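You operate a simulated robot arm through the tools that you are given. There is no shell and no other tool. Be economical: measure what you need, move in short steps, check, and stop when the job is done.

You run a simulated two-armed robot. Do the job below in one go: nothing can be reset, and whatever is moved stays where it is left.

## Task
Jog the brown broken piece up to belt three's stop and put it in the reject box.
Fine: switch off before touching it; one hand holds the sprung lid open; let it shut again.

Only the result counts: the job must be done as asked and must still hold three seconds after the hand-in. Knocking over, shifting, dropping, spilling or breaking anything else fails it. Lids that push on must go on centred and level and be pressed home; caps that screw on are set level and turned clockwise until they are tight.

## Robot
Two 6-joint arms with two-finger parallel grippers on one trunk, on a base that drives. Base frame: it is fixed to the floor where the robot stands at the start and does not move with it; the origin is under the middle of the robot, x ahead of it, y to its left, z up. Lengths are in cm, angles in degrees, forces in N, time in s.
The left shoulder is at the start at [7, 16.6, 141.9], the right one opposite. With the tool pointing down near the work surface each hand reaches from about 36 to 78 cm from the robot's upright axis, wherever it stands, measured 20 degrees to its own side. Places, roughly: blue take-up knob [50, 0, 80]; inner big block [190, -290, 90]; jog button of belt one [150, -340, 80]; jog button of belt two [50, -150, 80]; lid of the reject box [40, 20, 90]; main switch of belt one [140, -320, 80]; main switch of belt three [50, -20, 80]; main switch of belt two [60, -160, 80]; orange take-up knob [50, -40, 80]; outer big block [150, -290, 90]; reject box [40, 10, 80]; run button of belt one [140, -340, 80]; run button of belt three [30, 0, 80]; run button of belt two [50, -140, 80]; something [140, -20, 80]; stop button of belt one [140, -340, 80]. Payload 3.91 kg a hand.
The tool frame of a hand sits at the grasp point between the pads (the TCP): z along the fingers, y along the line on which they close. The tips reach 3 cm beyond it. The gripper opens to 11 cm. The fingers are 2 cm wide and 1 cm thick; the gripper's body (4.8 by 11.2 cm) begins 5.5 cm behind the TCP.
Orientation is that of the tool frame in the base frame, as a unit quaternion [x, y, z, w]. With the fingers straight down and closing along the base's y, the tool's x points along the base's -x, its y along +y and its z along -z.

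## Interface
- The arms move only by the tool drive_tool. It takes "left_targets", "right_targets" or both (then of equal length, played together; a hand with none holds still); each is a list of rows, each a list of 7 numbers: the turn, a rotation vector about the tool's x, y, z in degrees, then the shift along the tool's x, y, z in mm, then the closure, from 0 (fully open) to 1 (shut). In form: [[ax, ay, az, dx, dy, dz, fingers], ...]. A call has 1 to 10 rows; each row shifts and turns the commanded pose from where the row before left it, along the tool's axes as they then stand. Each row takes 0.2 s and may step no farther than 5 cm and 8.6 degrees from the row before; otherwise, or with a gripper value out of range, the whole call is refused. A pose out of reach is approached as far as the arm can. The call stops where the force on the tool passes 40 N (or 10 N more than at its start, if that is more) or the arm is blocked; 0.2 s more then pass. Each finger travels about 10.8 cm/s and halts on what it meets, pressing with about 36 N; the grip force reading is that of the motor and also rises with nothing between the fingers. The clock runs only during rows and for 0.2 s after the last one: add rows that do not move to give the fingers time. It gives the time, the measured TCP pose, the force on the tool (base axes), the opening and the grip force at its end, in the units of the frame above (readings bear some noise), with the torque about the TCP (base axes, N m) and any sound that the robot's microphone picked up.
- Cameras (640 x 400 px; columns grow to the right, rows downward): "scene" is now at [11.27, -0.89, 161.21]; the picture's right is [-0.14, -0.99, 0.00], its down [-0.88, 0.12, -0.46] and it looks along [0.46, -0.07, -0.89] (base axes); focal length 275 px, centre (320, 200). "left" rides on the left gripper at [7.7, -0.7, -11.4] in its tool frame; the picture's right is [0.09, 1.00, 0.00], its down [-0.80, 0.07, -0.59] and it looks along [-0.59, 0.05, 0.80] (tool axes); focal length 270 px, centre (320, 200). "right" rides on the right gripper at [7.7, 0.7, -11.5] in its tool frame; the picture's right is [-0.09, 1.00, 0.00], its down [-0.80, -0.07, -0.59] and it looks along [-0.59, -0.05, 0.80] (tool axes); focal length 270 px, centre (320, 200). There is no depth. A picture from a camera that has moved, and an enlarged one, comes with that camera's place and axes in the base frame and with its lens.
- capture(camera): a new picture of that camera. The clock stands still meanwhile.
- move_column(by): slides the trunk up (or, below 0, down) by that many cm; the arms and the scene camera ride with it, the base frame stays. It gives what a move gives, with no picture.
- base_move(legs): drives the robot by 1 to 6 legs, each [ahead, left, turn to the left] in cm, cm and degrees, along the robot's own axes; the way and the turn of a leg run together, so that a leg with both is an arc; at most 150 cm and 180 degrees a leg. The arms and the cameras ride along, it lands a little off, and it stops where it bumps. It gives what a move gives.
- turn_head(pan, tilt): turns the head with the scene camera to pan (to the left, within 86 degrees either way) and tilt (down, from -29 to 69), counted from straight ahead of the robot. It gives what a move gives.
- zoom(camera, box): a new picture of the part [left, top, right, bottom] of that camera's present view, enlarged. The clock stands still meanwhile.
- close_job(): hands the job in; it is judged then, once.

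Work in short steps. Places have to be worked out from the pictures, the camera data and where the tool is seen: move nearer, look again, correct. Check each grasp and each placing, and mend what went wrong. You have 120 turns and 108 pictures in all, those below and enlarged ones among them. Open the grippers and draw the arms clear of the work before you hand the job in, unless the task says otherwise; then end with one line.

The tools are called as a command line: name --argument value ..., lists and objects as JSON in quotes. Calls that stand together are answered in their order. drive_tool: Moves the arms, as the interface text tells. Its arguments: {"type":"object","properties":{"left_targets":{"type":"array","items":{"type":"array","items":{"type":"number"}}},"right_targets":{"type":"array","items":{"type":"array","items":{"type":"number"}}}},"required":[]} The other tools are called the same way: move_column (by) slides the trunk up or down; base_move (legs) drives the base; turn_head (pan, tilt) turns the head that bears the scene camera; capture (camera) takes a picture; zoom (camera, box) takes an enlarged picture of a part of a camera's view; close_job () hands the job in.

At the start:

```text
time: 0.0
left_eef_pos: [66.89, 12.94, 99.91]
left_tool_rot: [-0.001, 1.0, -0.001, 0.0]
left_contact_force: [0.2, -0.4, -1.0]
left_torque: [0.01, 0.02, -0.01]
left_grip_width: 10.99
left_grasp_force: 0.0
right_eef_pos: [56.59, -32.79, 99.83]
right_tool_rot: [0.0, 1.0, 0.001, 0.002]
right_contact_force: [1.4, 0.7, 0.5]
right_torque: [0.0, 0.0, -0.01]
right_grip_width: 10.98
right_grasp_force: 0.0
trunk travel left (down, up): [-91.4, 2.6]
robot x, y, heading: [0.23, 0.13, 0.3]
head pan, tilt: [-8.0, 62.3]
```

scene: 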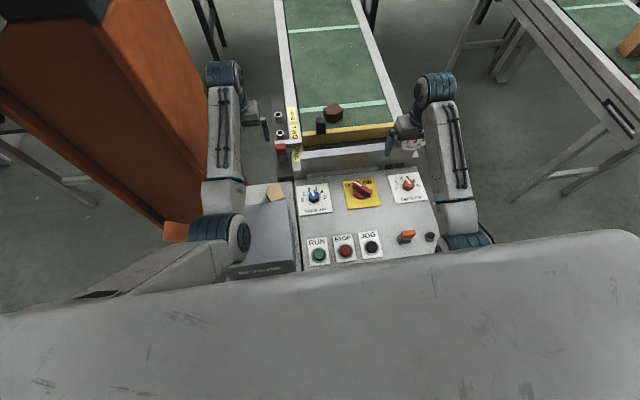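
right: 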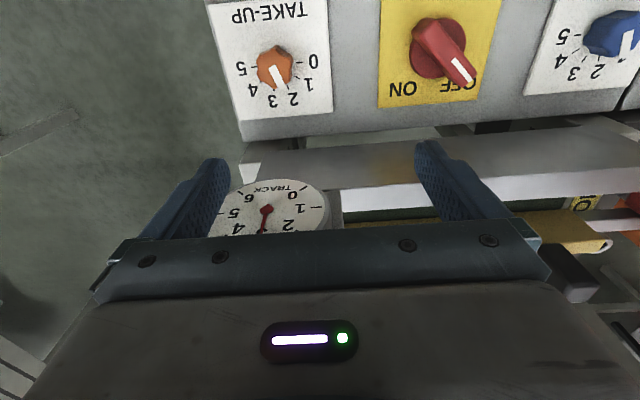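
left: 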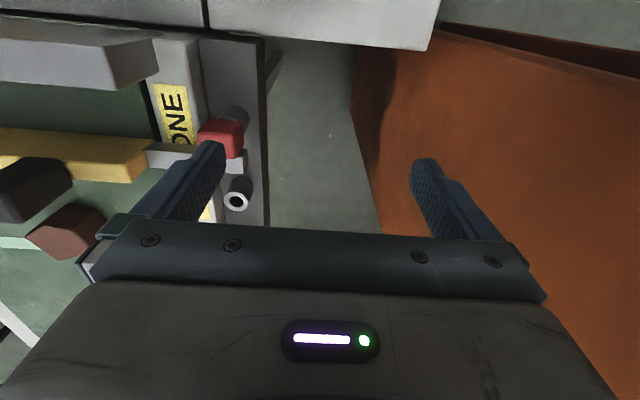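

The scene shows a belt with a brown piece near the stop and a console with knobs, a main switch and RUN/STOP/JOG buttons. I'll zoom in on the console and the belt end before I touch anything.

zoom --camera "scene" --box '[220, 160, 460, 290]'

zoom --camera "scene" --box '[240, 70, 440, 190]'

turn_head --pan -5 --tilt 35

capture --camera "scene"

```text
2.67 times, centred on (340, 225) of scene
camera zoom: at [11.27, -0.89, 161.21], right [-0.14, -0.99, 0.0], down [-0.88, 0.12, -0.46], along [0.46, -0.07, -0.89], focal length 733 px, centre (267, 133)
```

zoom: 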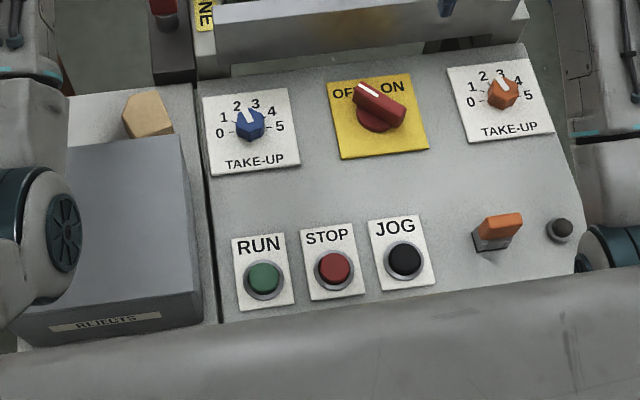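

```text
3.20 times, centred on (340, 130) of scene
camera zoom: at [11.27, -0.89, 161.21], right [-0.14, -0.99, 0.0], down [-0.88, 0.12, -0.46], along [0.46, -0.07, -0.89], focal length 880 px, centre (256, 424)
```

zoom: 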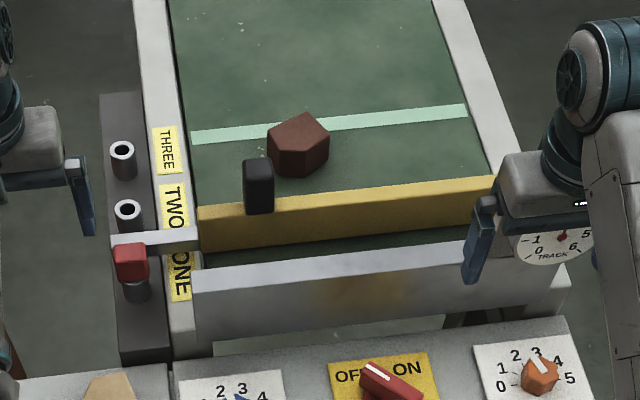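

```text
time: 0.9
left_eef_pos: [66.79, 12.93, 99.94]
left_tool_rot: [0.0, 1.0, 0.0, 0.0]
left_contact_force: [-0.8, -0.1, 0.2]
left_torque: [0.02, -0.01, -0.01]
left_grip_width: 11.0
left_grasp_force: 0.0
right_eef_pos: [56.72, -32.71, 99.91]
right_tool_rot: [0.0, 1.0, 0.0, 0.002]
right_contact_force: [-0.6, -0.4, 0.5]
right_torque: [-0.02, 0.03, 0.01]
right_grip_width: 11.01
right_grasp_force: 0.1
trunk travel left (down, up): [-91.4, 2.6]
robot x, y, heading: [0.15, -0.07, -0.1]
head pan, tilt: [-5.0, 35.0]
```

```text
102 pictures are left
camera scene: at [13.7, -0.77, 164.9], right [-0.09, -1.0, 0.0], down [-0.57, 0.05, -0.82], along [0.82, -0.07, -0.57], focal length 275 px, centre (320, 200)
```

scene: 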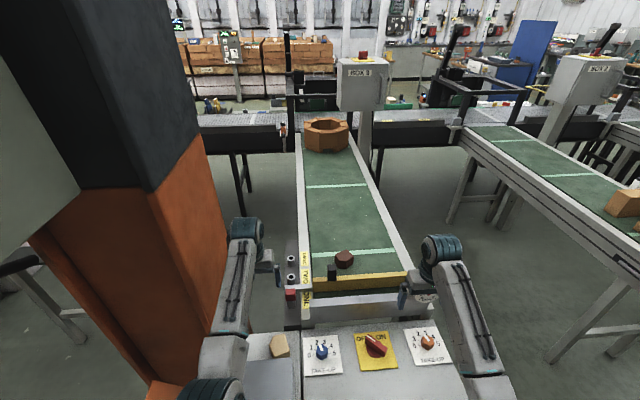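

The main switch reads OFF (its pointer is up and to the left), at about (54, -21.3). I'm bringing the right hand above it at a safe height, with the fingers lined up across the handle.

drive_tool --right_targets '[[0, 0, 0, 9, 38, 0, 0], [0, 0, 0, 9, 38, 0, 0], [0, 0, 0, 9, 38, 0, 0], [0, 0, -7.5, 0, 0, 0, 0], [0, 0, -7.5, 0, 0, 0, 0], [0, 0, -7.5, 0, 0, 0, 0], [0, 0, -7.5, 0, 0, 0, 0], [0, 0, -7.5, 0, 0, 0, 0], [0, 0, -7.5, 0, 0, 0, 0], [0, 0, 0, 0, 0, 0, 0]]'

capture --camera "right"

capture --camera "scene"

```text
time: 3.1
left_eef_pos: [66.83, 12.95, 100.0]
left_tool_rot: [0.0, 1.0, 0.0, 0.0]
left_contact_force: [0.6, 0.1, 0.4]
left_torque: [-0.01, 0.01, -0.02]
left_grip_width: 11.01
left_grasp_force: 0.0
right_eef_pos: [54.73, -21.41, 98.14]
right_tool_rot: [-0.383, 0.924, 0.0, 0.002]
right_contact_force: [-1.0, -0.1, 1.0]
right_torque: [0.04, -0.01, 0.0]
right_grip_width: 11.0
right_grasp_force: 0.1
right hand out of reach, approached as far as the arm can: row 1, 2, 3
trunk travel left (down, up): [-91.4, 2.6]
robot x, y, heading: [0.04, 0.2, 0.0]
head pan, tilt: [-5.0, 35.0]
```

```text
101 pictures are left
camera right: at [48.75, -26.43, 109.49], right [-0.64, 0.77, 0.0], down [0.61, 0.52, 0.6], along [0.46, 0.38, -0.8], focal length 270 px, centre (320, 200)
```

right: 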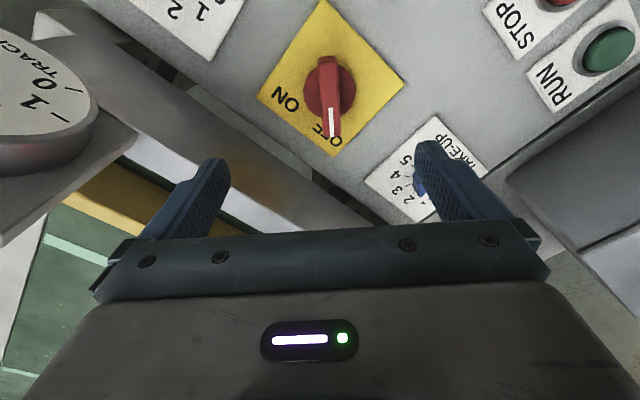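

```text
100 pictures are left
camera scene: at [13.71, -0.78, 164.9], right [-0.09, -1.0, 0.0], down [-0.57, 0.05, -0.82], along [0.82, -0.07, -0.57], focal length 275 px, centre (320, 200)
```

scene: 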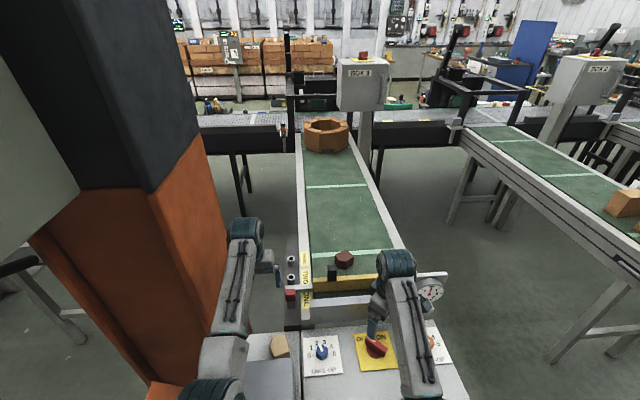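

The fingers are across the handle, and two views put the knob at about (53.3, -21.5), z≈83. I'm half closing, shifting onto it and lowering to z≈88 before I check.

drive_tool --right_targets '[[0, 0, 0, 10.5, 9, 0, 0.3], [0, 0, 0, 0, 0, 35, 0.45], [0, 0, 0, 0, 0, 35, 0.45], [0, 0, 0, 0, 0, 30, 0.45], [0, 0, 0, 0, 0, 0, 0.45]]'

capture --camera "right"

```text
time: 4.3
left_eef_pos: [66.89, 13.06, 100.0]
left_tool_rot: [0.0, 1.0, 0.001, 0.0]
left_contact_force: [-0.2, -0.3, -0.3]
left_torque: [0.02, -0.02, -0.02]
left_grip_width: 11.01
left_grasp_force: 0.0
right_eef_pos: [53.35, -21.53, 87.85]
right_tool_rot: [-0.383, 0.924, 0.0, 0.002]
right_contact_force: [0.7, 0.4, 0.2]
right_torque: [0.0, 0.02, 0.05]
right_grip_width: 6.05
right_grasp_force: 0.1
right hand out of reach, approached as far as the arm can: row 1
trunk travel left (down, up): [-91.4, 2.6]
robot x, y, heading: [0.12, 0.3, -0.1]
head pan, tilt: [-5.0, 35.0]
```

```text
99 pictures are left
camera right: at [47.48, -26.51, 99.28], right [-0.64, 0.77, 0.0], down [0.61, 0.52, 0.6], along [0.46, 0.38, -0.8], focal length 270 px, centre (320, 200)
```

right: 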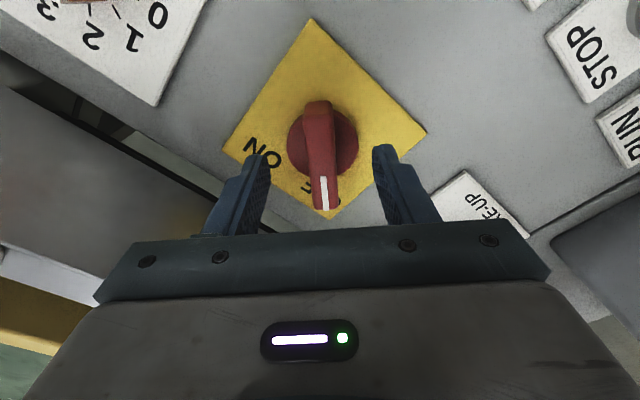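

The handle sits between the fingers, slightly ahead of them. I'm shifting 4 mm forward, lowering to about z 84 and closing on it.

drive_tool --right_targets '[[0, 0, 0, -4, 0, 20, 0.45], [0, 0, 0, 0, 0, 18, 0.45], [0, 0, 0, 0, 0, 0, 0.45]]'

capture --camera "right"

```text
time: 5.1
left_eef_pos: [66.73, 12.91, 100.06]
left_tool_rot: [-0.001, 1.0, 0.001, 0.001]
left_contact_force: [-0.1, -1.0, 0.5]
left_torque: [-0.03, 0.01, 0.03]
left_grip_width: 11.01
left_grasp_force: 0.1
right_eef_pos: [53.64, -21.1, 83.91]
right_tool_rot: [-0.383, 0.924, -0.001, 0.002]
right_contact_force: [-1.0, 0.1, -1.0]
right_torque: [0.02, -0.01, -0.03]
right_grip_width: 6.05
right_grasp_force: 0.1
trunk travel left (down, up): [-91.4, 2.6]
robot x, y, heading: [-0.07, -0.14, -0.2]
head pan, tilt: [-5.0, 35.0]
```

```text
98 pictures are left
camera right: at [47.69, -26.13, 95.5], right [-0.64, 0.77, 0.0], down [0.61, 0.52, 0.6], along [0.46, 0.38, -0.8], focal length 270 px, centre (320, 200)
```

right: 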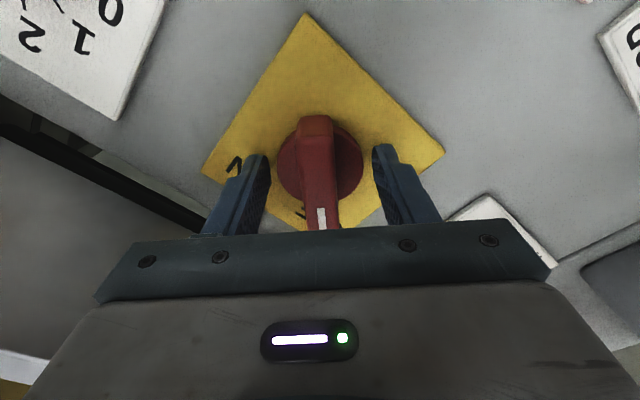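

The knob is centred between the fingertips. I'm nudging forward 3 mm and closing on the handle.

drive_tool --right_targets '[[0, 0, 0, -3, 0, 5, 0.45], [0, 0, 0, 0, 0, 0, 0.7], [0, 0, 0, 0, 0, 0, 1], [0, 0, 0, 0, 0, 0, 1]]'

capture --camera "right"

```text
time: 6.1
left_eef_pos: [66.88, 12.94, 99.93]
left_tool_rot: [0.0, 1.0, 0.0, 0.0]
left_contact_force: [-0.3, -0.2, -0.3]
left_torque: [0.04, -0.02, -0.03]
left_grip_width: 11.02
left_grasp_force: 0.0
right_eef_pos: [53.86, -20.94, 83.64]
right_tool_rot: [-0.383, 0.924, 0.0, 0.002]
right_contact_force: [2.6, -1.4, 8.0]
right_torque: [-0.28, -0.2, 0.0]
right_grip_width: 5.0
right_grasp_force: 45.5
trunk travel left (down, up): [-91.4, 2.6]
robot x, y, heading: [0.2, -0.52, -0.1]
head pan, tilt: [-5.0, 35.0]
```

```text
97 pictures are left
camera right: at [47.9, -25.93, 95.07], right [-0.64, 0.77, 0.0], down [0.61, 0.52, 0.6], along [0.46, 0.38, -0.8], focal length 270 px, centre (320, 200)
```

right: 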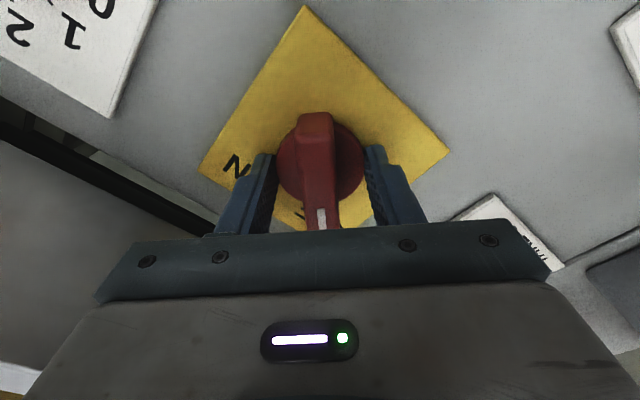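

At width 5 the fingers are on the round base disc rather than the handle bar. I'm opening, raising 12 mm and closing on the bar.

drive_tool --right_targets '[[0, 0, 0, 0, 0, 0, 0.45], [0, 0, 0, 0, 0, -12, 0.45], [0, 0, 0, 0, 0, 0, 0.7], [0, 0, 0, 0, 0, 0, 0.9], [0, 0, 0, 0, 0, 0, 0.9]]'

capture --camera "right"

```text
time: 7.3
left_eef_pos: [66.94, 12.91, 99.95]
left_tool_rot: [0.0, 1.0, 0.0, 0.0]
left_contact_force: [-0.2, 0.6, -0.1]
left_torque: [0.01, 0.02, 0.0]
left_grip_width: 10.99
left_grasp_force: 0.0
right_eef_pos: [54.03, -20.9, 84.56]
right_tool_rot: [-0.383, 0.924, 0.001, 0.001]
right_contact_force: [-2.4, 2.3, -10.3]
right_torque: [-0.22, -0.29, 0.0]
right_grip_width: 5.0
right_grasp_force: 45.0
trunk travel left (down, up): [-91.4, 2.6]
robot x, y, heading: [-0.13, 0.08, -0.1]
head pan, tilt: [-5.0, 35.0]
```

```text
96 pictures are left
camera right: at [47.98, -25.94, 96.05], right [-0.64, 0.77, 0.0], down [0.62, 0.52, 0.6], along [0.46, 0.38, -0.8], focal length 270 px, centre (320, 200)
```

right: 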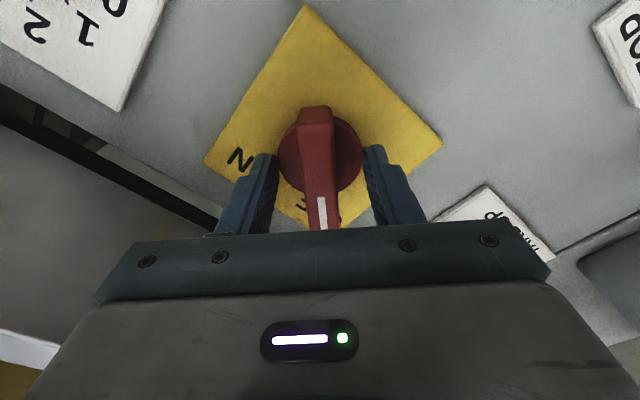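

It's still the disc. I'm opening, raising 15 mm more and closing again.

drive_tool --right_targets '[[0, 0, 0, 0, 0, 0, 0.4], [0, 0, 0, 0, 0, 0, 0.4], [0, 0, 0, 0, 0, -13, 0.4], [0, 0, 0, 0, 0, 0, 0.6], [0, 0, 0, 0, 0, 0, 0.8], [0, 0, 0, 0, 0, 0, 0.95], [0, 0, 0, 0, 0, 0, 0.95]]'

capture --camera "right"

```text
time: 8.9
left_eef_pos: [66.84, 12.98, 99.98]
left_tool_rot: [0.0, 1.0, 0.0, 0.001]
left_contact_force: [-0.1, 0.9, 0.4]
left_torque: [-0.02, 0.02, 0.0]
left_grip_width: 11.0
left_grasp_force: 0.0
right_eef_pos: [53.93, -20.9, 86.04]
right_tool_rot: [-0.382, 0.924, 0.0, 0.002]
right_contact_force: [-2.5, 2.2, 0.3]
right_torque: [0.13, 0.24, 0.01]
right_grip_width: 1.77
right_grasp_force: 45.5
trunk travel left (down, up): [-91.4, 2.6]
robot x, y, heading: [-0.02, -0.0, -0.1]
head pan, tilt: [-5.0, 35.0]
```

```text
95 pictures are left
camera right: at [47.97, -25.91, 97.44], right [-0.64, 0.77, 0.0], down [0.61, 0.52, 0.6], along [0.46, 0.38, -0.8], focal length 270 px, centre (320, 200)
```

right: 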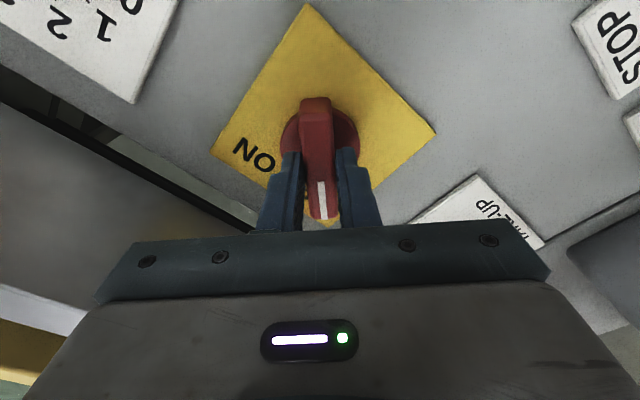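

The fingers now hold the bar (1.8 cm). I'm turning it clockwise towards ON.

drive_tool --right_targets '[[0, 0, 8, 0, 0, 0, 0.95], [0, 0, 8, 0, 0, 0, 0.95], [0, 0, 8, 0, 0, 0, 0.95], [0, 0, 8, 0, 0, 0, 0.95], [0, 0, 8, 0, 0, 0, 0.95], [0, 0, 8, 0, 0, 0, 0.95], [0, 0, 8, 0, 0, 0, 0.95], [0, 0, 8, 0, 0, 0, 0.95], [0, 0, 8, 0, 0, 0, 0.95], [0, 0, 8, 0, 0, 0, 0.95]]'

capture --camera "right"

capture --camera "scene"

```text
time: 11.1
left_eef_pos: [66.84, 13.18, 99.91]
left_tool_rot: [0.0, 1.0, -0.002, -0.001]
left_contact_force: [-1.3, -0.3, 0.2]
left_torque: [0.03, 0.0, 0.01]
left_grip_width: 10.98
left_grasp_force: 0.0
right_eef_pos: [53.88, -20.82, 85.96]
right_tool_rot: [0.302, 0.953, 0.001, 0.002]
right_contact_force: [-2.7, 11.9, -5.1]
right_torque: [-0.58, -0.95, -0.11]
right_grip_width: 1.81
right_grasp_force: 44.5
trunk travel left (down, up): [-91.4, 2.6]
robot x, y, heading: [0.19, -0.05, -0.3]
head pan, tilt: [-5.0, 35.0]
```

```text
94 pictures are left
camera right: at [47.98, -15.87, 97.45], right [0.64, 0.76, 0.0], down [0.61, -0.52, 0.6], along [0.46, -0.38, -0.8], focal length 270 px, centre (320, 200)
```

right: 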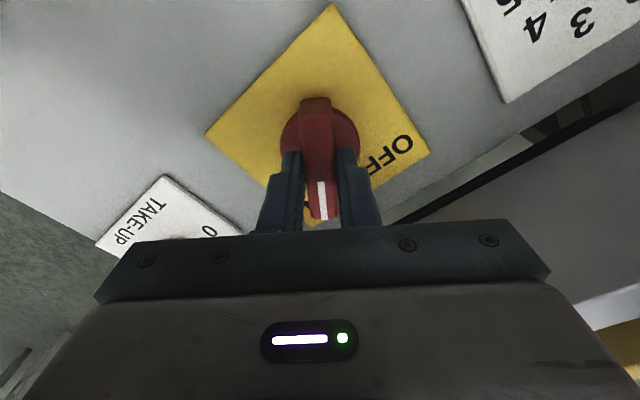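

```text
93 pictures are left
camera scene: at [13.7, -0.49, 164.9], right [-0.09, -1.0, 0.0], down [-0.57, 0.05, -0.82], along [0.82, -0.07, -0.57], focal length 275 px, centre (320, 200)
```

scene: 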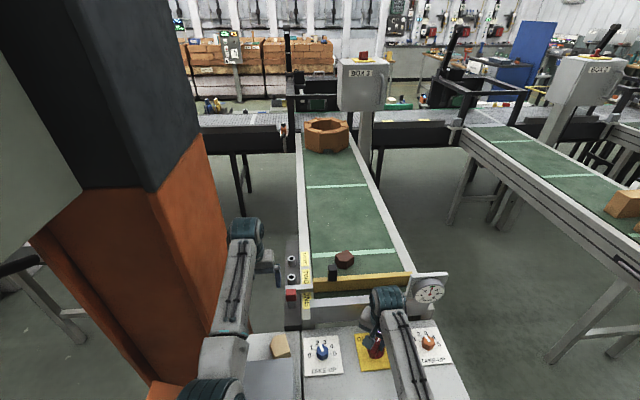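

It has turned 80° and is close to ON. I'm turning the remaining 8°, then releasing to see whether it stays.

drive_tool --right_targets '[[0, 0, 8, 0, 0, 0, 0.95], [0, 0, 0, 0, 0, 0, 0.95], [0, 0, 0, 0, 0, 0, 0.5], [0, 0, 0, 0, 0, 0, 0.5], [0, 0, 0, 0, 0, -45, 0.5], [0, 0, 0, 0, 0, -45, 0.5], [0, 0, 0, 0, 0, 0, 0.5]]'

capture --camera "right"

```text
time: 12.7
left_eef_pos: [66.78, 12.99, 100.01]
left_tool_rot: [0.0, 1.0, 0.0, -0.001]
left_contact_force: [-0.5, 0.0, -0.3]
left_torque: [0.02, -0.01, -0.02]
left_grip_width: 10.97
left_grasp_force: 0.0
right_eef_pos: [53.81, -21.0, 95.01]
right_tool_rot: [0.366, 0.931, 0.001, 0.001]
right_contact_force: [0.4, 0.0, 0.1]
right_torque: [-0.04, 0.0, 0.01]
right_grip_width: 5.49
right_grasp_force: 0.1
trunk travel left (down, up): [-91.4, 2.6]
robot x, y, heading: [0.23, 0.3, 0.1]
head pan, tilt: [-5.0, 35.0]
```

```text
92 pictures are left
camera right: at [48.63, -15.34, 106.4], right [0.74, 0.67, 0.0], down [0.54, -0.6, 0.6], along [0.4, -0.44, -0.8], focal length 270 px, centre (320, 200)
```

right: 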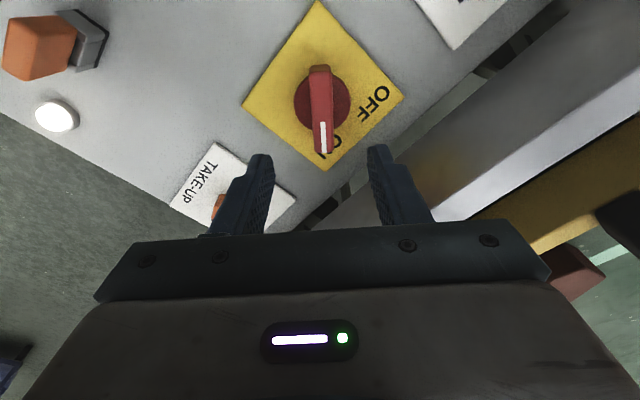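

The lamp is lit, so the power is on. I'm squaring up the hand, closing it and moving towards the JOG button near (34.7, -20.3).

drive_tool --right_targets '[[0, 0, -7.2, 0, 0, 0, 1], [0, 0, -7.2, 0, 0, 0, 1], [0, 0, -7.2, 0, 0, 0, 1], [0, 0, -7.2, 0, 0, 0, 1], [0, 0, -7.2, 0, 0, 0, 1], [0, 0, -7, 0, 0, 0, 1], [0, 0, 0, 40, 0, 0, 1], [0, 0, 0, 40, 0, 0, 1], [0, 0, 0, 40, 0, 0, 1], [0, 0, 0, 30, 0, 0, 1]]'

capture --camera "right"

turn_head --pan -8 --tilt 55

capture --camera "scene"

```text
time: 14.9
left_eef_pos: [66.77, 12.86, 99.98]
left_tool_rot: [0.001, 1.0, -0.001, 0.0]
left_contact_force: [-0.5, -0.1, -0.5]
left_torque: [0.03, 0.01, 0.03]
left_grip_width: 10.98
left_grasp_force: 0.2
right_eef_pos: [38.77, -21.02, 94.92]
right_tool_rot: [0.0, 1.0, 0.001, 0.003]
right_contact_force: [-0.7, -0.1, 0.1]
right_torque: [-0.02, -0.03, 0.02]
right_grip_width: 0.0
right_grasp_force: 35.6
trunk travel left (down, up): [-91.4, 2.6]
robot x, y, heading: [0.13, 0.02, -0.0]
head pan, tilt: [-5.0, 35.0]
```

```text
91 pictures are left
camera right: at [31.03, -20.36, 106.32], right [0.09, 1.0, 0.0], down [0.8, -0.07, 0.6], along [0.6, -0.05, -0.8], focal length 270 px, centre (320, 200)
```

right: 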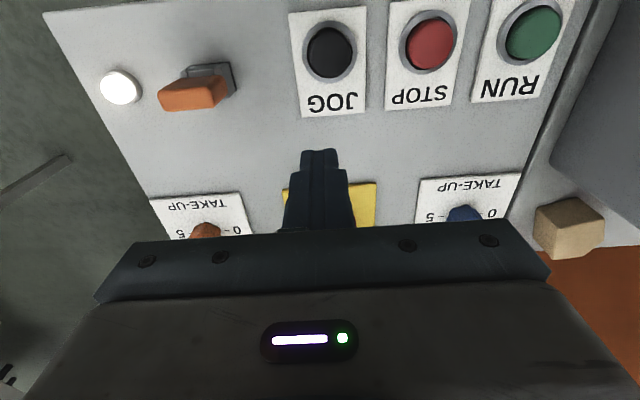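

```text
time: 15.8
left_eef_pos: [66.86, 12.95, 99.98]
left_tool_rot: [0.001, 1.0, 0.0, 0.001]
left_contact_force: [0.2, 0.0, -0.5]
left_torque: [0.0, 0.0, 0.02]
left_grip_width: 10.99
left_grasp_force: 0.0
right_eef_pos: [39.04, -21.04, 94.78]
right_tool_rot: [0.0, 1.0, 0.0, 0.002]
right_contact_force: [1.0, 0.0, -0.3]
right_torque: [0.0, 0.02, 0.0]
right_grip_width: 0.0
right_grasp_force: 35.8
trunk travel left (down, up): [-91.4, 2.6]
robot x, y, heading: [0.3, 0.2, -0.1]
head pan, tilt: [-8.0, 55.0]
```

```text
90 pictures are left
camera scene: at [12.11, -1.0, 162.08], right [-0.14, -0.99, 0.0], down [-0.81, 0.11, -0.57], along [0.57, -0.08, -0.82], focal length 275 px, centre (320, 200)
```

scene: 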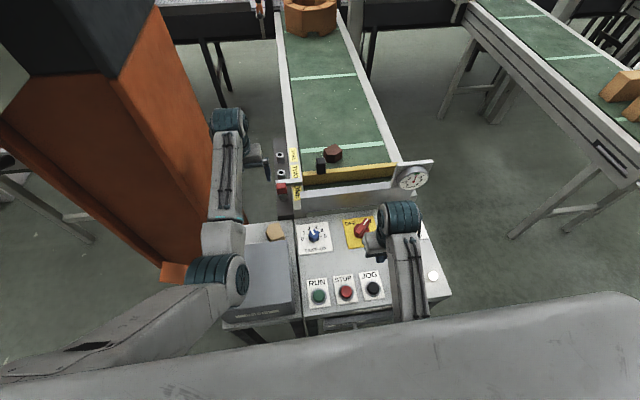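

The JOG button is at (35.0, -19.8) with its top near z 81. I'm hovering the closed fingertips just above it.

drive_tool --right_targets '[[0, 0, 0, 19, 6, 0, 1], [0, 0, 0, 19, 6, 0, 1], [0, 0, 0, 0, 0, 40, 1], [0, 0, 0, 0, 0, 40, 1], [0, 0, 0, 0, 0, 0, 1]]'

capture --camera "right"

zoom --camera "scene" --box '[220, 100, 460, 320]'

```text
time: 16.9
left_eef_pos: [66.83, 12.95, 99.86]
left_tool_rot: [0.0, 1.0, -0.001, -0.001]
left_contact_force: [0.7, 0.3, 0.2]
left_torque: [0.02, -0.01, 0.03]
left_grip_width: 11.01
left_grasp_force: 0.2
right_eef_pos: [35.39, -19.79, 86.52]
right_tool_rot: [0.0, 1.0, 0.0, 0.002]
right_contact_force: [0.1, 0.2, 0.0]
right_torque: [0.0, -0.01, -0.01]
right_grip_width: 0.0
right_grasp_force: 35.9
trunk travel left (down, up): [-91.4, 2.6]
robot x, y, heading: [0.43, -0.07, -0.2]
head pan, tilt: [-8.0, 55.0]
```

```text
89 pictures are left
camera right: at [27.5, -19.08, 98.1], right [0.09, 1.0, 0.0], down [0.8, -0.07, 0.6], along [0.6, -0.05, -0.8], focal length 270 px, centre (320, 200)
```

right: 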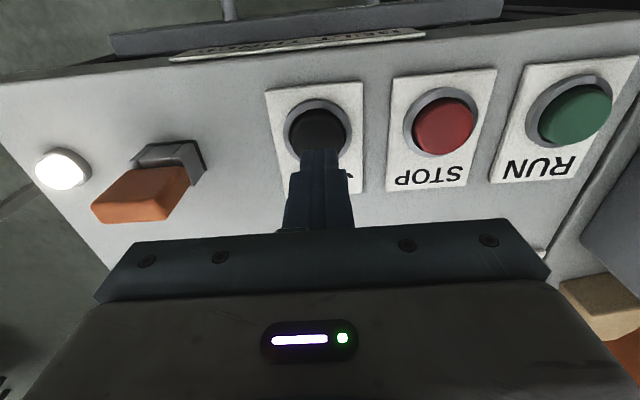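

```text
1.82 times, centred on (340, 210) of scene
camera zoom: at [12.01, -0.9, 162.09], right [-0.14, -0.99, 0.0], down [-0.81, 0.11, -0.57], along [0.57, -0.08, -0.82], focal length 500 px, centre (284, 182)
```

zoom: 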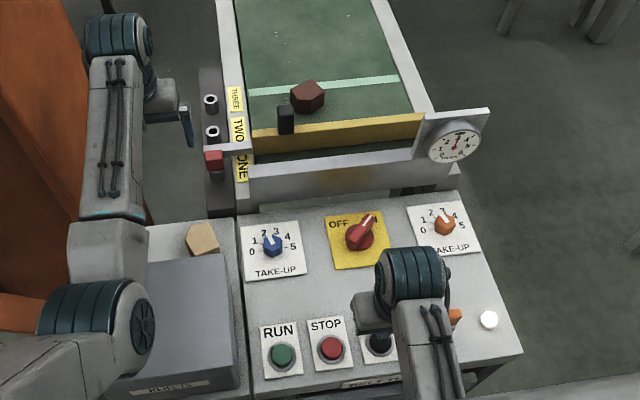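

The button is about 9 mm nearer than the tip. I'm shifting and pressing down in small steps, then I'll see what the jog does.

drive_tool --right_targets '[[0, 0, 0, 9, 0, 10, 1], [0, 0, 0, 0, 0, 8, 1], [0, 0, 0, 0, 0, 6, 1]]'

zoom --camera "scene" --box '[220, 100, 460, 320]'

```text
time: 17.8
left_eef_pos: [66.67, 13.05, 100.11]
left_tool_rot: [0.0, 1.0, -0.001, 0.001]
left_contact_force: [0.5, -0.1, 0.3]
left_torque: [0.02, -0.03, -0.01]
left_grip_width: 10.99
left_grasp_force: 0.0
right_eef_pos: [34.21, -19.77, 84.6]
right_tool_rot: [0.001, 1.0, 0.0, 0.003]
right_contact_force: [0.0, -3.1, 9.0]
right_torque: [-0.08, 0.07, 0.04]
right_grip_width: 0.01
right_grasp_force: 36.7
trunk travel left (down, up): [-91.4, 2.6]
robot x, y, heading: [0.31, 0.12, 0.0]
head pan, tilt: [-8.0, 55.0]
heard: click
```

```text
1.82 times, centred on (340, 210) of scene
camera zoom: at [11.83, -0.99, 162.13], right [-0.14, -0.99, 0.0], down [-0.81, 0.11, -0.57], along [0.57, -0.08, -0.82], focal length 500 px, centre (284, 182)
```

zoom: 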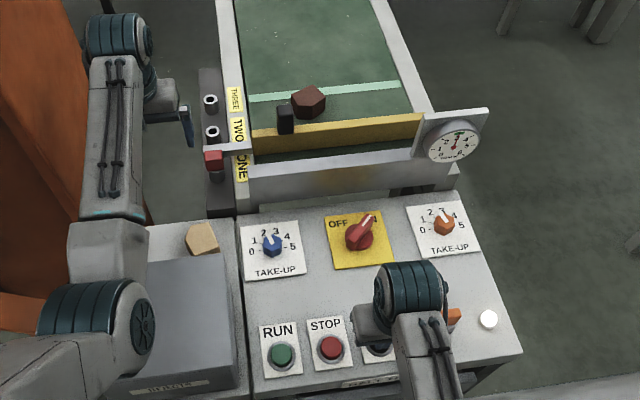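

There was a click, and the piece has moved slightly towards the stop. I'm holding briefly to find the rate.

drive_tool --right_targets '[[0, 0, 0, 0, 0, 0, 1]]'

zoom --camera "scene" --box '[260, 120, 420, 220]'

```text
time: 18.1
left_eef_pos: [66.58, 13.0, 100.09]
left_tool_rot: [0.0, 1.0, 0.0, 0.0]
left_contact_force: [0.4, -0.2, -0.2]
left_torque: [-0.02, 0.01, 0.01]
left_grip_width: 10.99
left_grasp_force: 0.0
right_eef_pos: [34.2, -19.75, 84.64]
right_tool_rot: [0.001, 1.0, 0.0, 0.004]
right_contact_force: [-1.7, -3.5, 14.8]
right_torque: [-0.16, 0.12, 0.0]
right_grip_width: 0.0
right_grasp_force: 35.8
trunk travel left (down, up): [-91.4, 2.6]
robot x, y, heading: [-0.17, -0.32, -0.0]
head pan, tilt: [-8.0, 55.0]
```

```text
4.00 times, centred on (340, 170) of scene
camera zoom: at [11.86, -0.99, 162.11], right [-0.14, -0.99, 0.0], down [-0.81, 0.11, -0.57], along [0.57, -0.08, -0.82], focal length 1099 px, centre (240, 320)
```

zoom: 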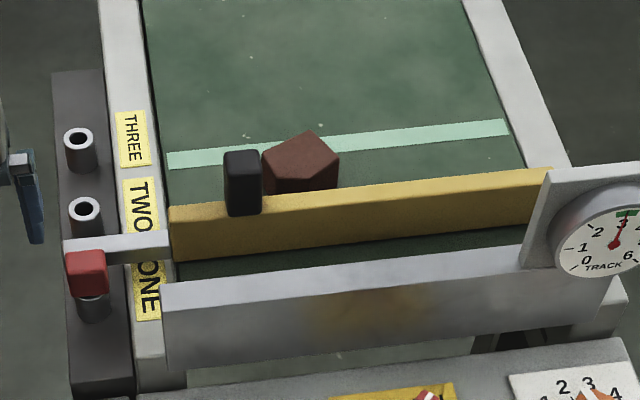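

The piece looks almost against the stop, with its lower edge hidden behind the yellow bar. I'm holding once more to see whether it still moves.

drive_tool --right_targets '[[0, 0, 0, 0, 0, 0, 1]]'

zoom --camera "scene" --box '[260, 120, 420, 220]'

```text
time: 18.6
left_eef_pos: [66.66, 12.94, 100.11]
left_tool_rot: [0.0, 1.0, 0.0, 0.001]
left_contact_force: [0.0, 0.6, -0.6]
left_torque: [0.0, -0.01, 0.02]
left_grip_width: 11.02
left_grasp_force: 0.2
right_eef_pos: [34.25, -19.79, 84.61]
right_tool_rot: [0.0, 1.0, 0.0, 0.003]
right_contact_force: [-0.8, -5.5, 17.2]
right_torque: [-0.12, 0.14, -0.01]
right_grip_width: 0.0
right_grasp_force: 36.0
trunk travel left (down, up): [-91.4, 2.6]
robot x, y, heading: [0.07, -0.5, -0.3]
head pan, tilt: [-8.0, 55.0]
```

```text
4.00 times, centred on (340, 170) of scene
camera zoom: at [11.87, -1.0, 162.11], right [-0.14, -0.99, 0.0], down [-0.81, 0.11, -0.57], along [0.57, -0.08, -0.82], focal length 1099 px, centre (240, 320)
```

zoom: 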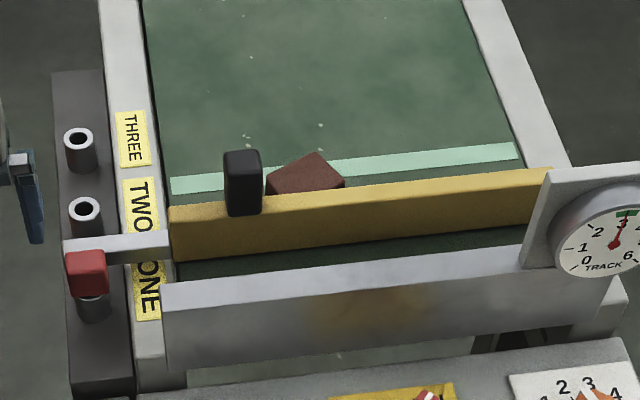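

The piece still moves with the belt, and the bar hides its base. I'm using the left camera for a better angle while the clock stands still.

capture --camera "left"

```text
84 pictures are left
camera left: at [59.0, 12.27, 111.52], right [-0.09, 1.0, 0.0], down [0.8, 0.07, 0.6], along [0.59, 0.05, -0.8], focal length 270 px, centre (320, 200)
```

left: 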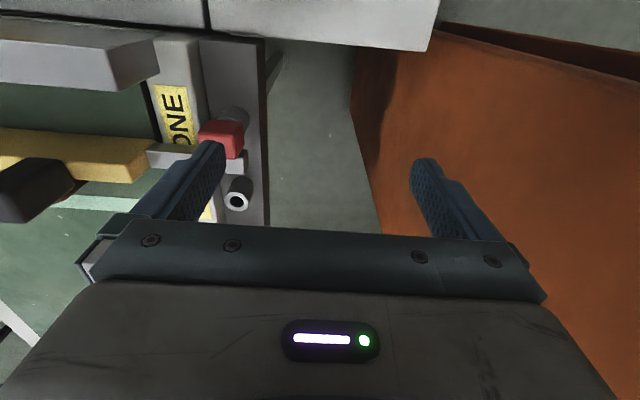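

My ray calculations put the belt surface at z≈91.6 and the stop at x≈68. The stripe moved more than the piece did in the last hold, so the piece is probably just touching. One more short hold should confirm it.

drive_tool --right_targets '[[0, 0, 0, 0, 0, 0, 1]]'

zoom --camera "scene" --box '[260, 120, 420, 220]'

```text
time: 18.9
left_eef_pos: [66.7, 13.05, 100.02]
left_tool_rot: [0.0, 1.0, 0.0, 0.001]
left_contact_force: [0.3, -0.2, 0.6]
left_torque: [-0.04, 0.01, 0.0]
left_grip_width: 10.98
left_grasp_force: 0.0
right_eef_pos: [34.21, -19.74, 84.56]
right_tool_rot: [0.0, 1.0, -0.001, 0.003]
right_contact_force: [1.0, -5.4, 20.3]
right_torque: [-0.2, 0.09, 0.02]
right_grip_width: 0.0
right_grasp_force: 35.9
trunk travel left (down, up): [-91.4, 2.6]
robot x, y, heading: [0.08, -0.27, 0.0]
head pan, tilt: [-8.0, 55.0]
```

```text
4.00 times, centred on (340, 170) of scene
camera zoom: at [11.88, -1.01, 162.1], right [-0.14, -0.99, 0.0], down [-0.81, 0.11, -0.57], along [0.57, -0.08, -0.82], focal length 1099 px, centre (240, 320)
```

zoom: 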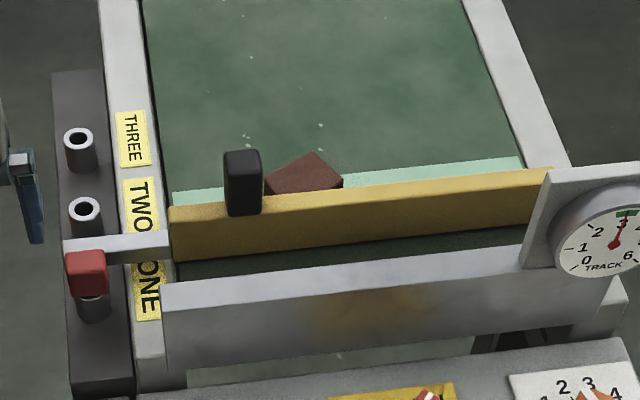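

The stripe advanced while the piece stayed put, so the piece is against the stop. I'm releasing JOG and lifting clear.

drive_tool --right_targets '[[0, 0, 0, 0, 0, -40, 1], [0, 0, 0, 0, 0, -40, 1], [0, 0, 0, 0, 0, -25, 0.6], [0, 0, 0, -45, 0, 0, 0.4], [0, 0, 0, -45, 0, 0, 0.4], [0, 0, 0, -45, -4, 0, 0.4], [0, 0, 0, -45, -4, 0, 0.4]]'

drive_tool --right_targets '[[0, 0, 7.3, 0, 0, 0, 0.4], [0, 0, 7.3, 0, 0, 0, 0.4], [0, 0, 7.3, 0, 0, 0, 0.4], [0, 0, 7.3, 0, 0, 0, 0.4], [0, 0, 7.3, 0, 0, 0, 0.4], [0, 0, 7.3, 0, 0, 0, 0.4], [0, 0, 0, 0, 0, 0, 0.4]]'

capture --camera "right"

capture --camera "scene"

```text
time: 20.6
left_eef_pos: [66.98, 12.96, 99.8]
left_tool_rot: [0.0, 1.0, 0.0, 0.0]
left_contact_force: [0.1, -0.6, -0.2]
left_torque: [0.01, -0.01, -0.04]
left_grip_width: 10.99
left_grasp_force: 0.2
right_eef_pos: [52.26, -20.64, 95.06]
right_tool_rot: [0.0, 1.0, 0.0, 0.001]
right_contact_force: [-0.8, -0.2, -0.4]
right_torque: [0.04, 0.04, 0.02]
right_grip_width: 6.59
right_grasp_force: 0.1
trunk travel left (down, up): [-91.4, 2.6]
robot x, y, heading: [0.03, -0.05, 0.3]
head pan, tilt: [-8.0, 55.0]
```

```text
time: 22.1
left_eef_pos: [66.85, 12.81, 100.07]
left_tool_rot: [0.0, 1.0, 0.0, 0.0]
left_contact_force: [-0.3, -0.6, 0.2]
left_torque: [-0.01, -0.01, 0.03]
left_grip_width: 11.0
left_grasp_force: 0.0
right_eef_pos: [52.24, -20.62, 95.09]
right_tool_rot: [0.374, 0.928, 0.001, 0.002]
right_contact_force: [0.3, -0.3, -1.0]
right_torque: [-0.01, -0.01, 0.0]
right_grip_width: 6.61
right_grasp_force: 0.0
trunk travel left (down, up): [-91.4, 2.6]
robot x, y, heading: [0.3, -0.05, 0.0]
head pan, tilt: [-8.0, 55.0]
```

```text
82 pictures are left
camera right: at [47.05, -14.81, 106.5], right [0.75, 0.66, 0.0], down [0.53, -0.61, 0.6], along [0.39, -0.45, -0.8], focal length 270 px, centre (320, 200)
```

right: 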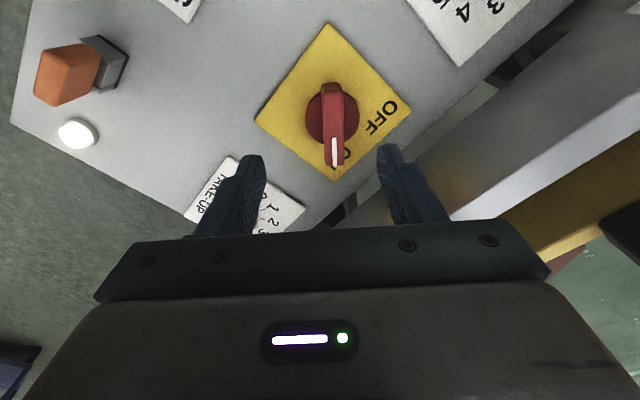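

```text
81 pictures are left
camera scene: at [12.05, -0.99, 162.08], right [-0.14, -0.99, 0.0], down [-0.81, 0.11, -0.57], along [0.57, -0.08, -0.82], focal length 275 px, centre (320, 200)
```

scene: 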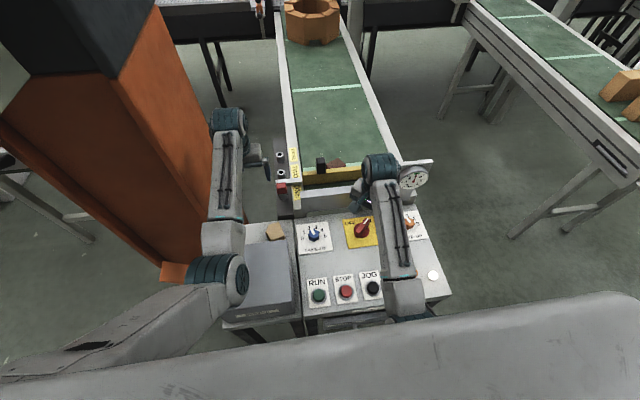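

The switch is still ON and the lamp is lit. I'm moving over the knob and down to the bar height used before, then closing.

drive_tool --right_targets '[[0, 0, 0, -13.9, 9.4, 0, 0.4], [0, 0, 0, 0, 0, 45, 0.4], [0, 0, 0, 0, 0, 44, 0.4], [0, 0, 0, 0, 0, 0, 0.6], [0, 0, 0, 0, 0, 0, 0.8], [0, 0, 0, 0, 0, 0, 0.95], [0, 0, 0, 0, 0, 0, 0.95]]'

zoom --camera "scene" --box '[260, 80, 420, 180]'

```text
time: 23.8
left_eef_pos: [66.8, 12.98, 99.89]
left_tool_rot: [0.001, 1.0, 0.001, 0.0]
left_contact_force: [-0.2, -0.1, -0.1]
left_torque: [0.0, 0.02, 0.01]
left_grip_width: 11.02
left_grasp_force: 0.1
right_eef_pos: [54.1, -21.06, 86.17]
right_tool_rot: [0.373, 0.928, 0.001, 0.001]
right_contact_force: [1.7, 3.1, -3.5]
right_torque: [-0.47, -0.53, 0.03]
right_grip_width: 1.8
right_grasp_force: 45.3
trunk travel left (down, up): [-91.4, 2.6]
robot x, y, heading: [-0.03, -0.23, -0.2]
head pan, tilt: [-8.0, 55.0]
```

```text
4.00 times, centred on (340, 130) of scene
camera zoom: at [12.15, -0.94, 162.07], right [-0.14, -0.99, 0.0], down [-0.81, 0.11, -0.57], along [0.57, -0.08, -0.82], focal length 1099 px, centre (240, 480)
```

zoom: 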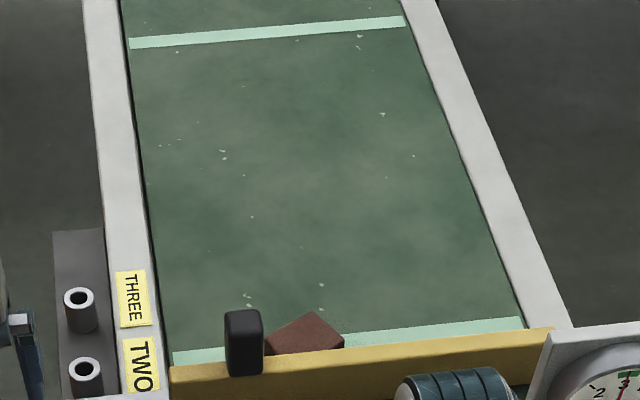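

Belt has stopped and the piece is at the stop. With the bar gripped, I'm turning it counter-clockwise to OFF.

drive_tool --right_targets '[[0, 0, -8, 0, 0, 0, 0.95], [0, 0, -8, 0, 0, 0, 0.95], [0, 0, -8, 0, 0, 0, 0.95], [0, 0, -8, 0, 0, 0, 0.95], [0, 0, -8, 0, 0, 0, 0.95], [0, 0, -8, 0, 0, 0, 0.95], [0, 0, -8, 0, 0, 0, 0.95], [0, 0, -8, 0, 0, 0, 0.95], [0, 0, -8, 0, 0, 0, 0.95], [0, 0, -8, 0, 0, 0, 0.95]]'

drive_tool --right_targets '[[0, 0, -8, 0, 0, 0, 0.95], [0, 0, 0, 0, 0, 0, 0.95], [0, 0, 0, 0, 0, 0, 0.4], [0, 0, 0, 0, 0, 0, 0.4], [0, 0, 0, 0, 0, -45, 0.4], [0, 0, 0, 0, 0, -45, 0.4], [0, 0, 0, 0, 0, 0, 0.4]]'

capture --camera "right"

zoom --camera "scene" --box '[200, 140, 480, 330]'

```text
time: 25.9
left_eef_pos: [67.01, 13.06, 99.8]
left_tool_rot: [0.0, 1.0, 0.001, -0.001]
left_contact_force: [-0.7, 0.3, -0.1]
left_torque: [0.02, 0.03, 0.0]
left_grip_width: 10.99
left_grasp_force: 0.2
right_eef_pos: [54.03, -20.83, 86.09]
right_tool_rot: [-0.313, 0.95, 0.0, 0.002]
right_contact_force: [11.4, 3.9, 0.1]
right_torque: [0.36, -0.22, 0.16]
right_grip_width: 1.78
right_grasp_force: 44.5
trunk travel left (down, up): [-91.4, 2.6]
robot x, y, heading: [0.44, -0.07, -0.0]
head pan, tilt: [-8.0, 55.0]
```

```text
time: 27.6
left_eef_pos: [66.81, 12.94, 100.08]
left_tool_rot: [0.0, 1.0, 0.0, 0.0]
left_contact_force: [0.2, -0.5, 0.1]
left_torque: [0.01, 0.01, 0.0]
left_grip_width: 11.0
left_grasp_force: 0.1
right_eef_pos: [53.98, -21.03, 95.18]
right_tool_rot: [-0.376, 0.926, 0.0, 0.001]
right_contact_force: [0.0, 0.5, -0.2]
right_torque: [-0.01, -0.01, 0.03]
right_grip_width: 6.6
right_grasp_force: 0.1
trunk travel left (down, up): [-91.4, 2.6]
robot x, y, heading: [-0.22, 0.24, 0.2]
head pan, tilt: [-8.0, 55.0]
```

```text
79 pictures are left
camera right: at [48.0, -25.92, 106.63], right [-0.63, 0.78, 0.0], down [0.62, 0.51, 0.6], along [0.46, 0.38, -0.8], focal length 270 px, centre (320, 200)
```

right: 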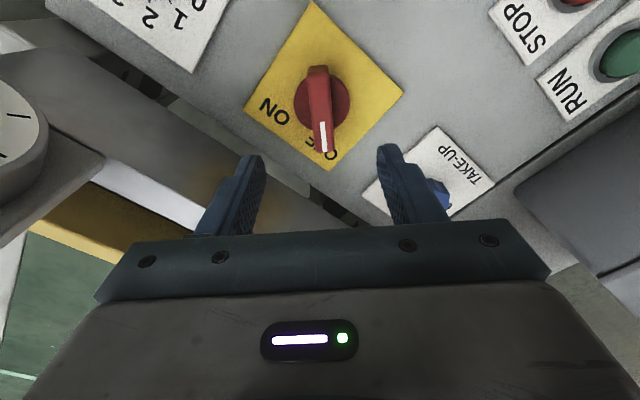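

```text
2.11 times, centred on (340, 235) of scene
camera zoom: at [12.14, -1.01, 162.07], right [-0.14, -0.99, 0.0], down [-0.81, 0.11, -0.57], along [0.57, -0.08, -0.82], focal length 579 px, centre (278, 126)
```

zoom: 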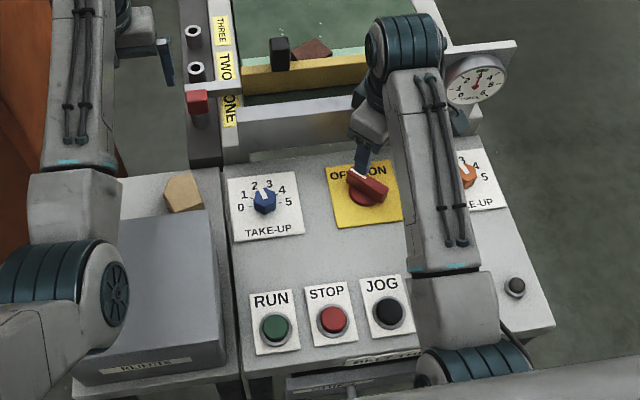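

The switch is OFF and the lamp is dark. Next I'm drawing the left hand back over the reject box at safe height to find the lid and its hinge.

drive_tool --left_targets '[[0, 0, 0, 40, 0, -15, 0], [0, 0, 0, 40, 0, -15, 0], [0, 0, 0, 40, 0, -10, 0], [0, 0, 0, 40, 0, 0, 0], [0, 0, 0, 0, 0, 0, 0]]'

capture --camera "left"

capture --camera "scene"

```text
time: 28.6
left_eef_pos: [59.38, 16.74, 108.34]
left_tool_rot: [-0.017, 0.994, 0.048, 0.096]
left_contact_force: [0.4, 0.4, 0.3]
left_torque: [-0.01, -0.01, 0.01]
left_grip_width: 11.01
left_grasp_force: 0.1
left hand out of reach, approached as far as the arm can: row 2, 3, 4
right_eef_pos: [53.9, -21.05, 95.28]
right_tool_rot: [-0.377, 0.926, 0.0, 0.002]
right_contact_force: [0.6, -0.2, -0.1]
right_torque: [-0.01, 0.01, 0.02]
right_grip_width: 6.63
right_grasp_force: 0.0
trunk travel left (down, up): [-91.4, 2.6]
robot x, y, heading: [0.14, -0.29, 0.2]
head pan, tilt: [-8.0, 55.0]
stopped in row 5 (left hand): the arm was blocked; the commanded pose is now the measured one
```

```text
77 pictures are left
camera left: at [49.66, 14.81, 117.92], right [-0.13, 0.99, 0.07], down [0.67, 0.03, 0.74], along [0.73, 0.15, -0.67], focal length 270 px, centre (320, 200)
```

left: 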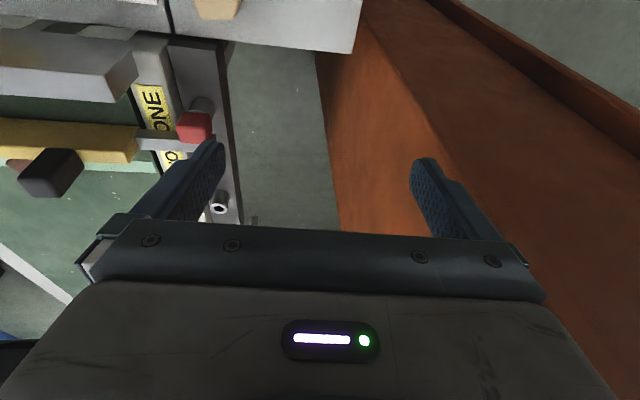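

```text
76 pictures are left
camera scene: at [11.91, -0.97, 162.1], right [-0.14, -0.99, 0.0], down [-0.81, 0.11, -0.57], along [0.57, -0.08, -0.82], focal length 275 px, centre (320, 200)
```

scene: 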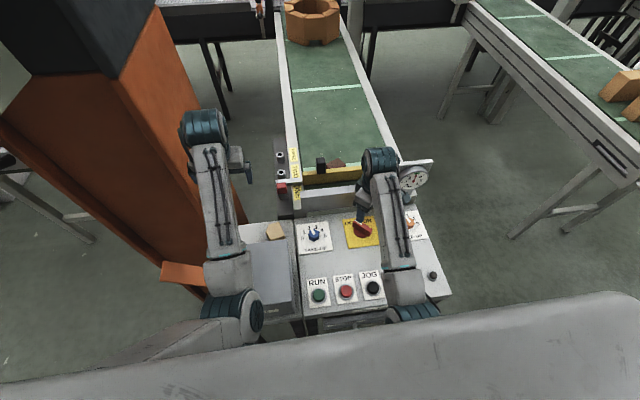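

The hand can't fold back that high with this trunk height. I'm re-levelling it and moving back lower, with the tips staying above z 95.

drive_tool --left_targets '[[2.75, 5.5, 1, 0, -10, 30, 0], [2.75, 5.5, 1, 0, -10, 30, 0], [0, 0, 0, 0, -10, 38, 0], [0, 0, 0, 40, 0, 0, 0], [0, 0, 0, 40, 0, 0, 0], [0, 0, 0, 0, 0, 0, 0]]'

capture --camera "left"

```text
time: 30.0
left_eef_pos: [53.06, 15.74, 98.23]
left_tool_rot: [-0.004, 1.0, 0.016, 0.004]
left_contact_force: [0.3, -0.6, 0.3]
left_torque: [0.0, 0.02, 0.0]
left_grip_width: 11.0
left_grasp_force: 0.1
left hand out of reach, approached as far as the arm can: row 1
right_eef_pos: [54.1, -21.06, 95.06]
right_tool_rot: [-0.376, 0.927, 0.001, 0.001]
right_contact_force: [0.2, -0.6, 1.1]
right_torque: [0.0, 0.02, 0.02]
right_grip_width: 6.61
right_grasp_force: 0.0
trunk travel left (down, up): [-91.4, 2.6]
robot x, y, heading: [-0.26, 0.12, -0.0]
head pan, tilt: [-8.0, 55.0]
```

```text
75 pictures are left
camera left: at [45.28, 14.6, 109.55], right [-0.1, 0.99, 0.03], down [0.8, 0.06, 0.6], along [0.6, 0.08, -0.8], focal length 270 px, centre (320, 200)
```

left: 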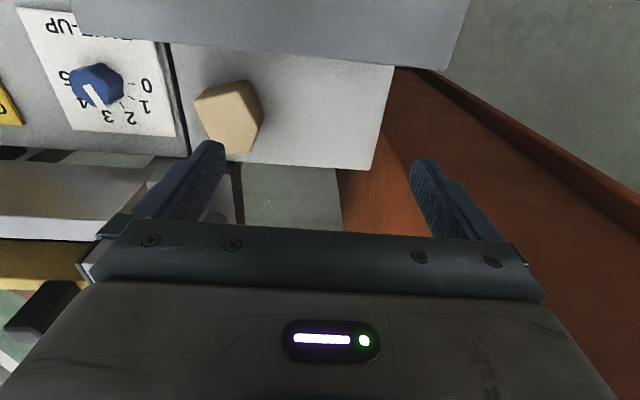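

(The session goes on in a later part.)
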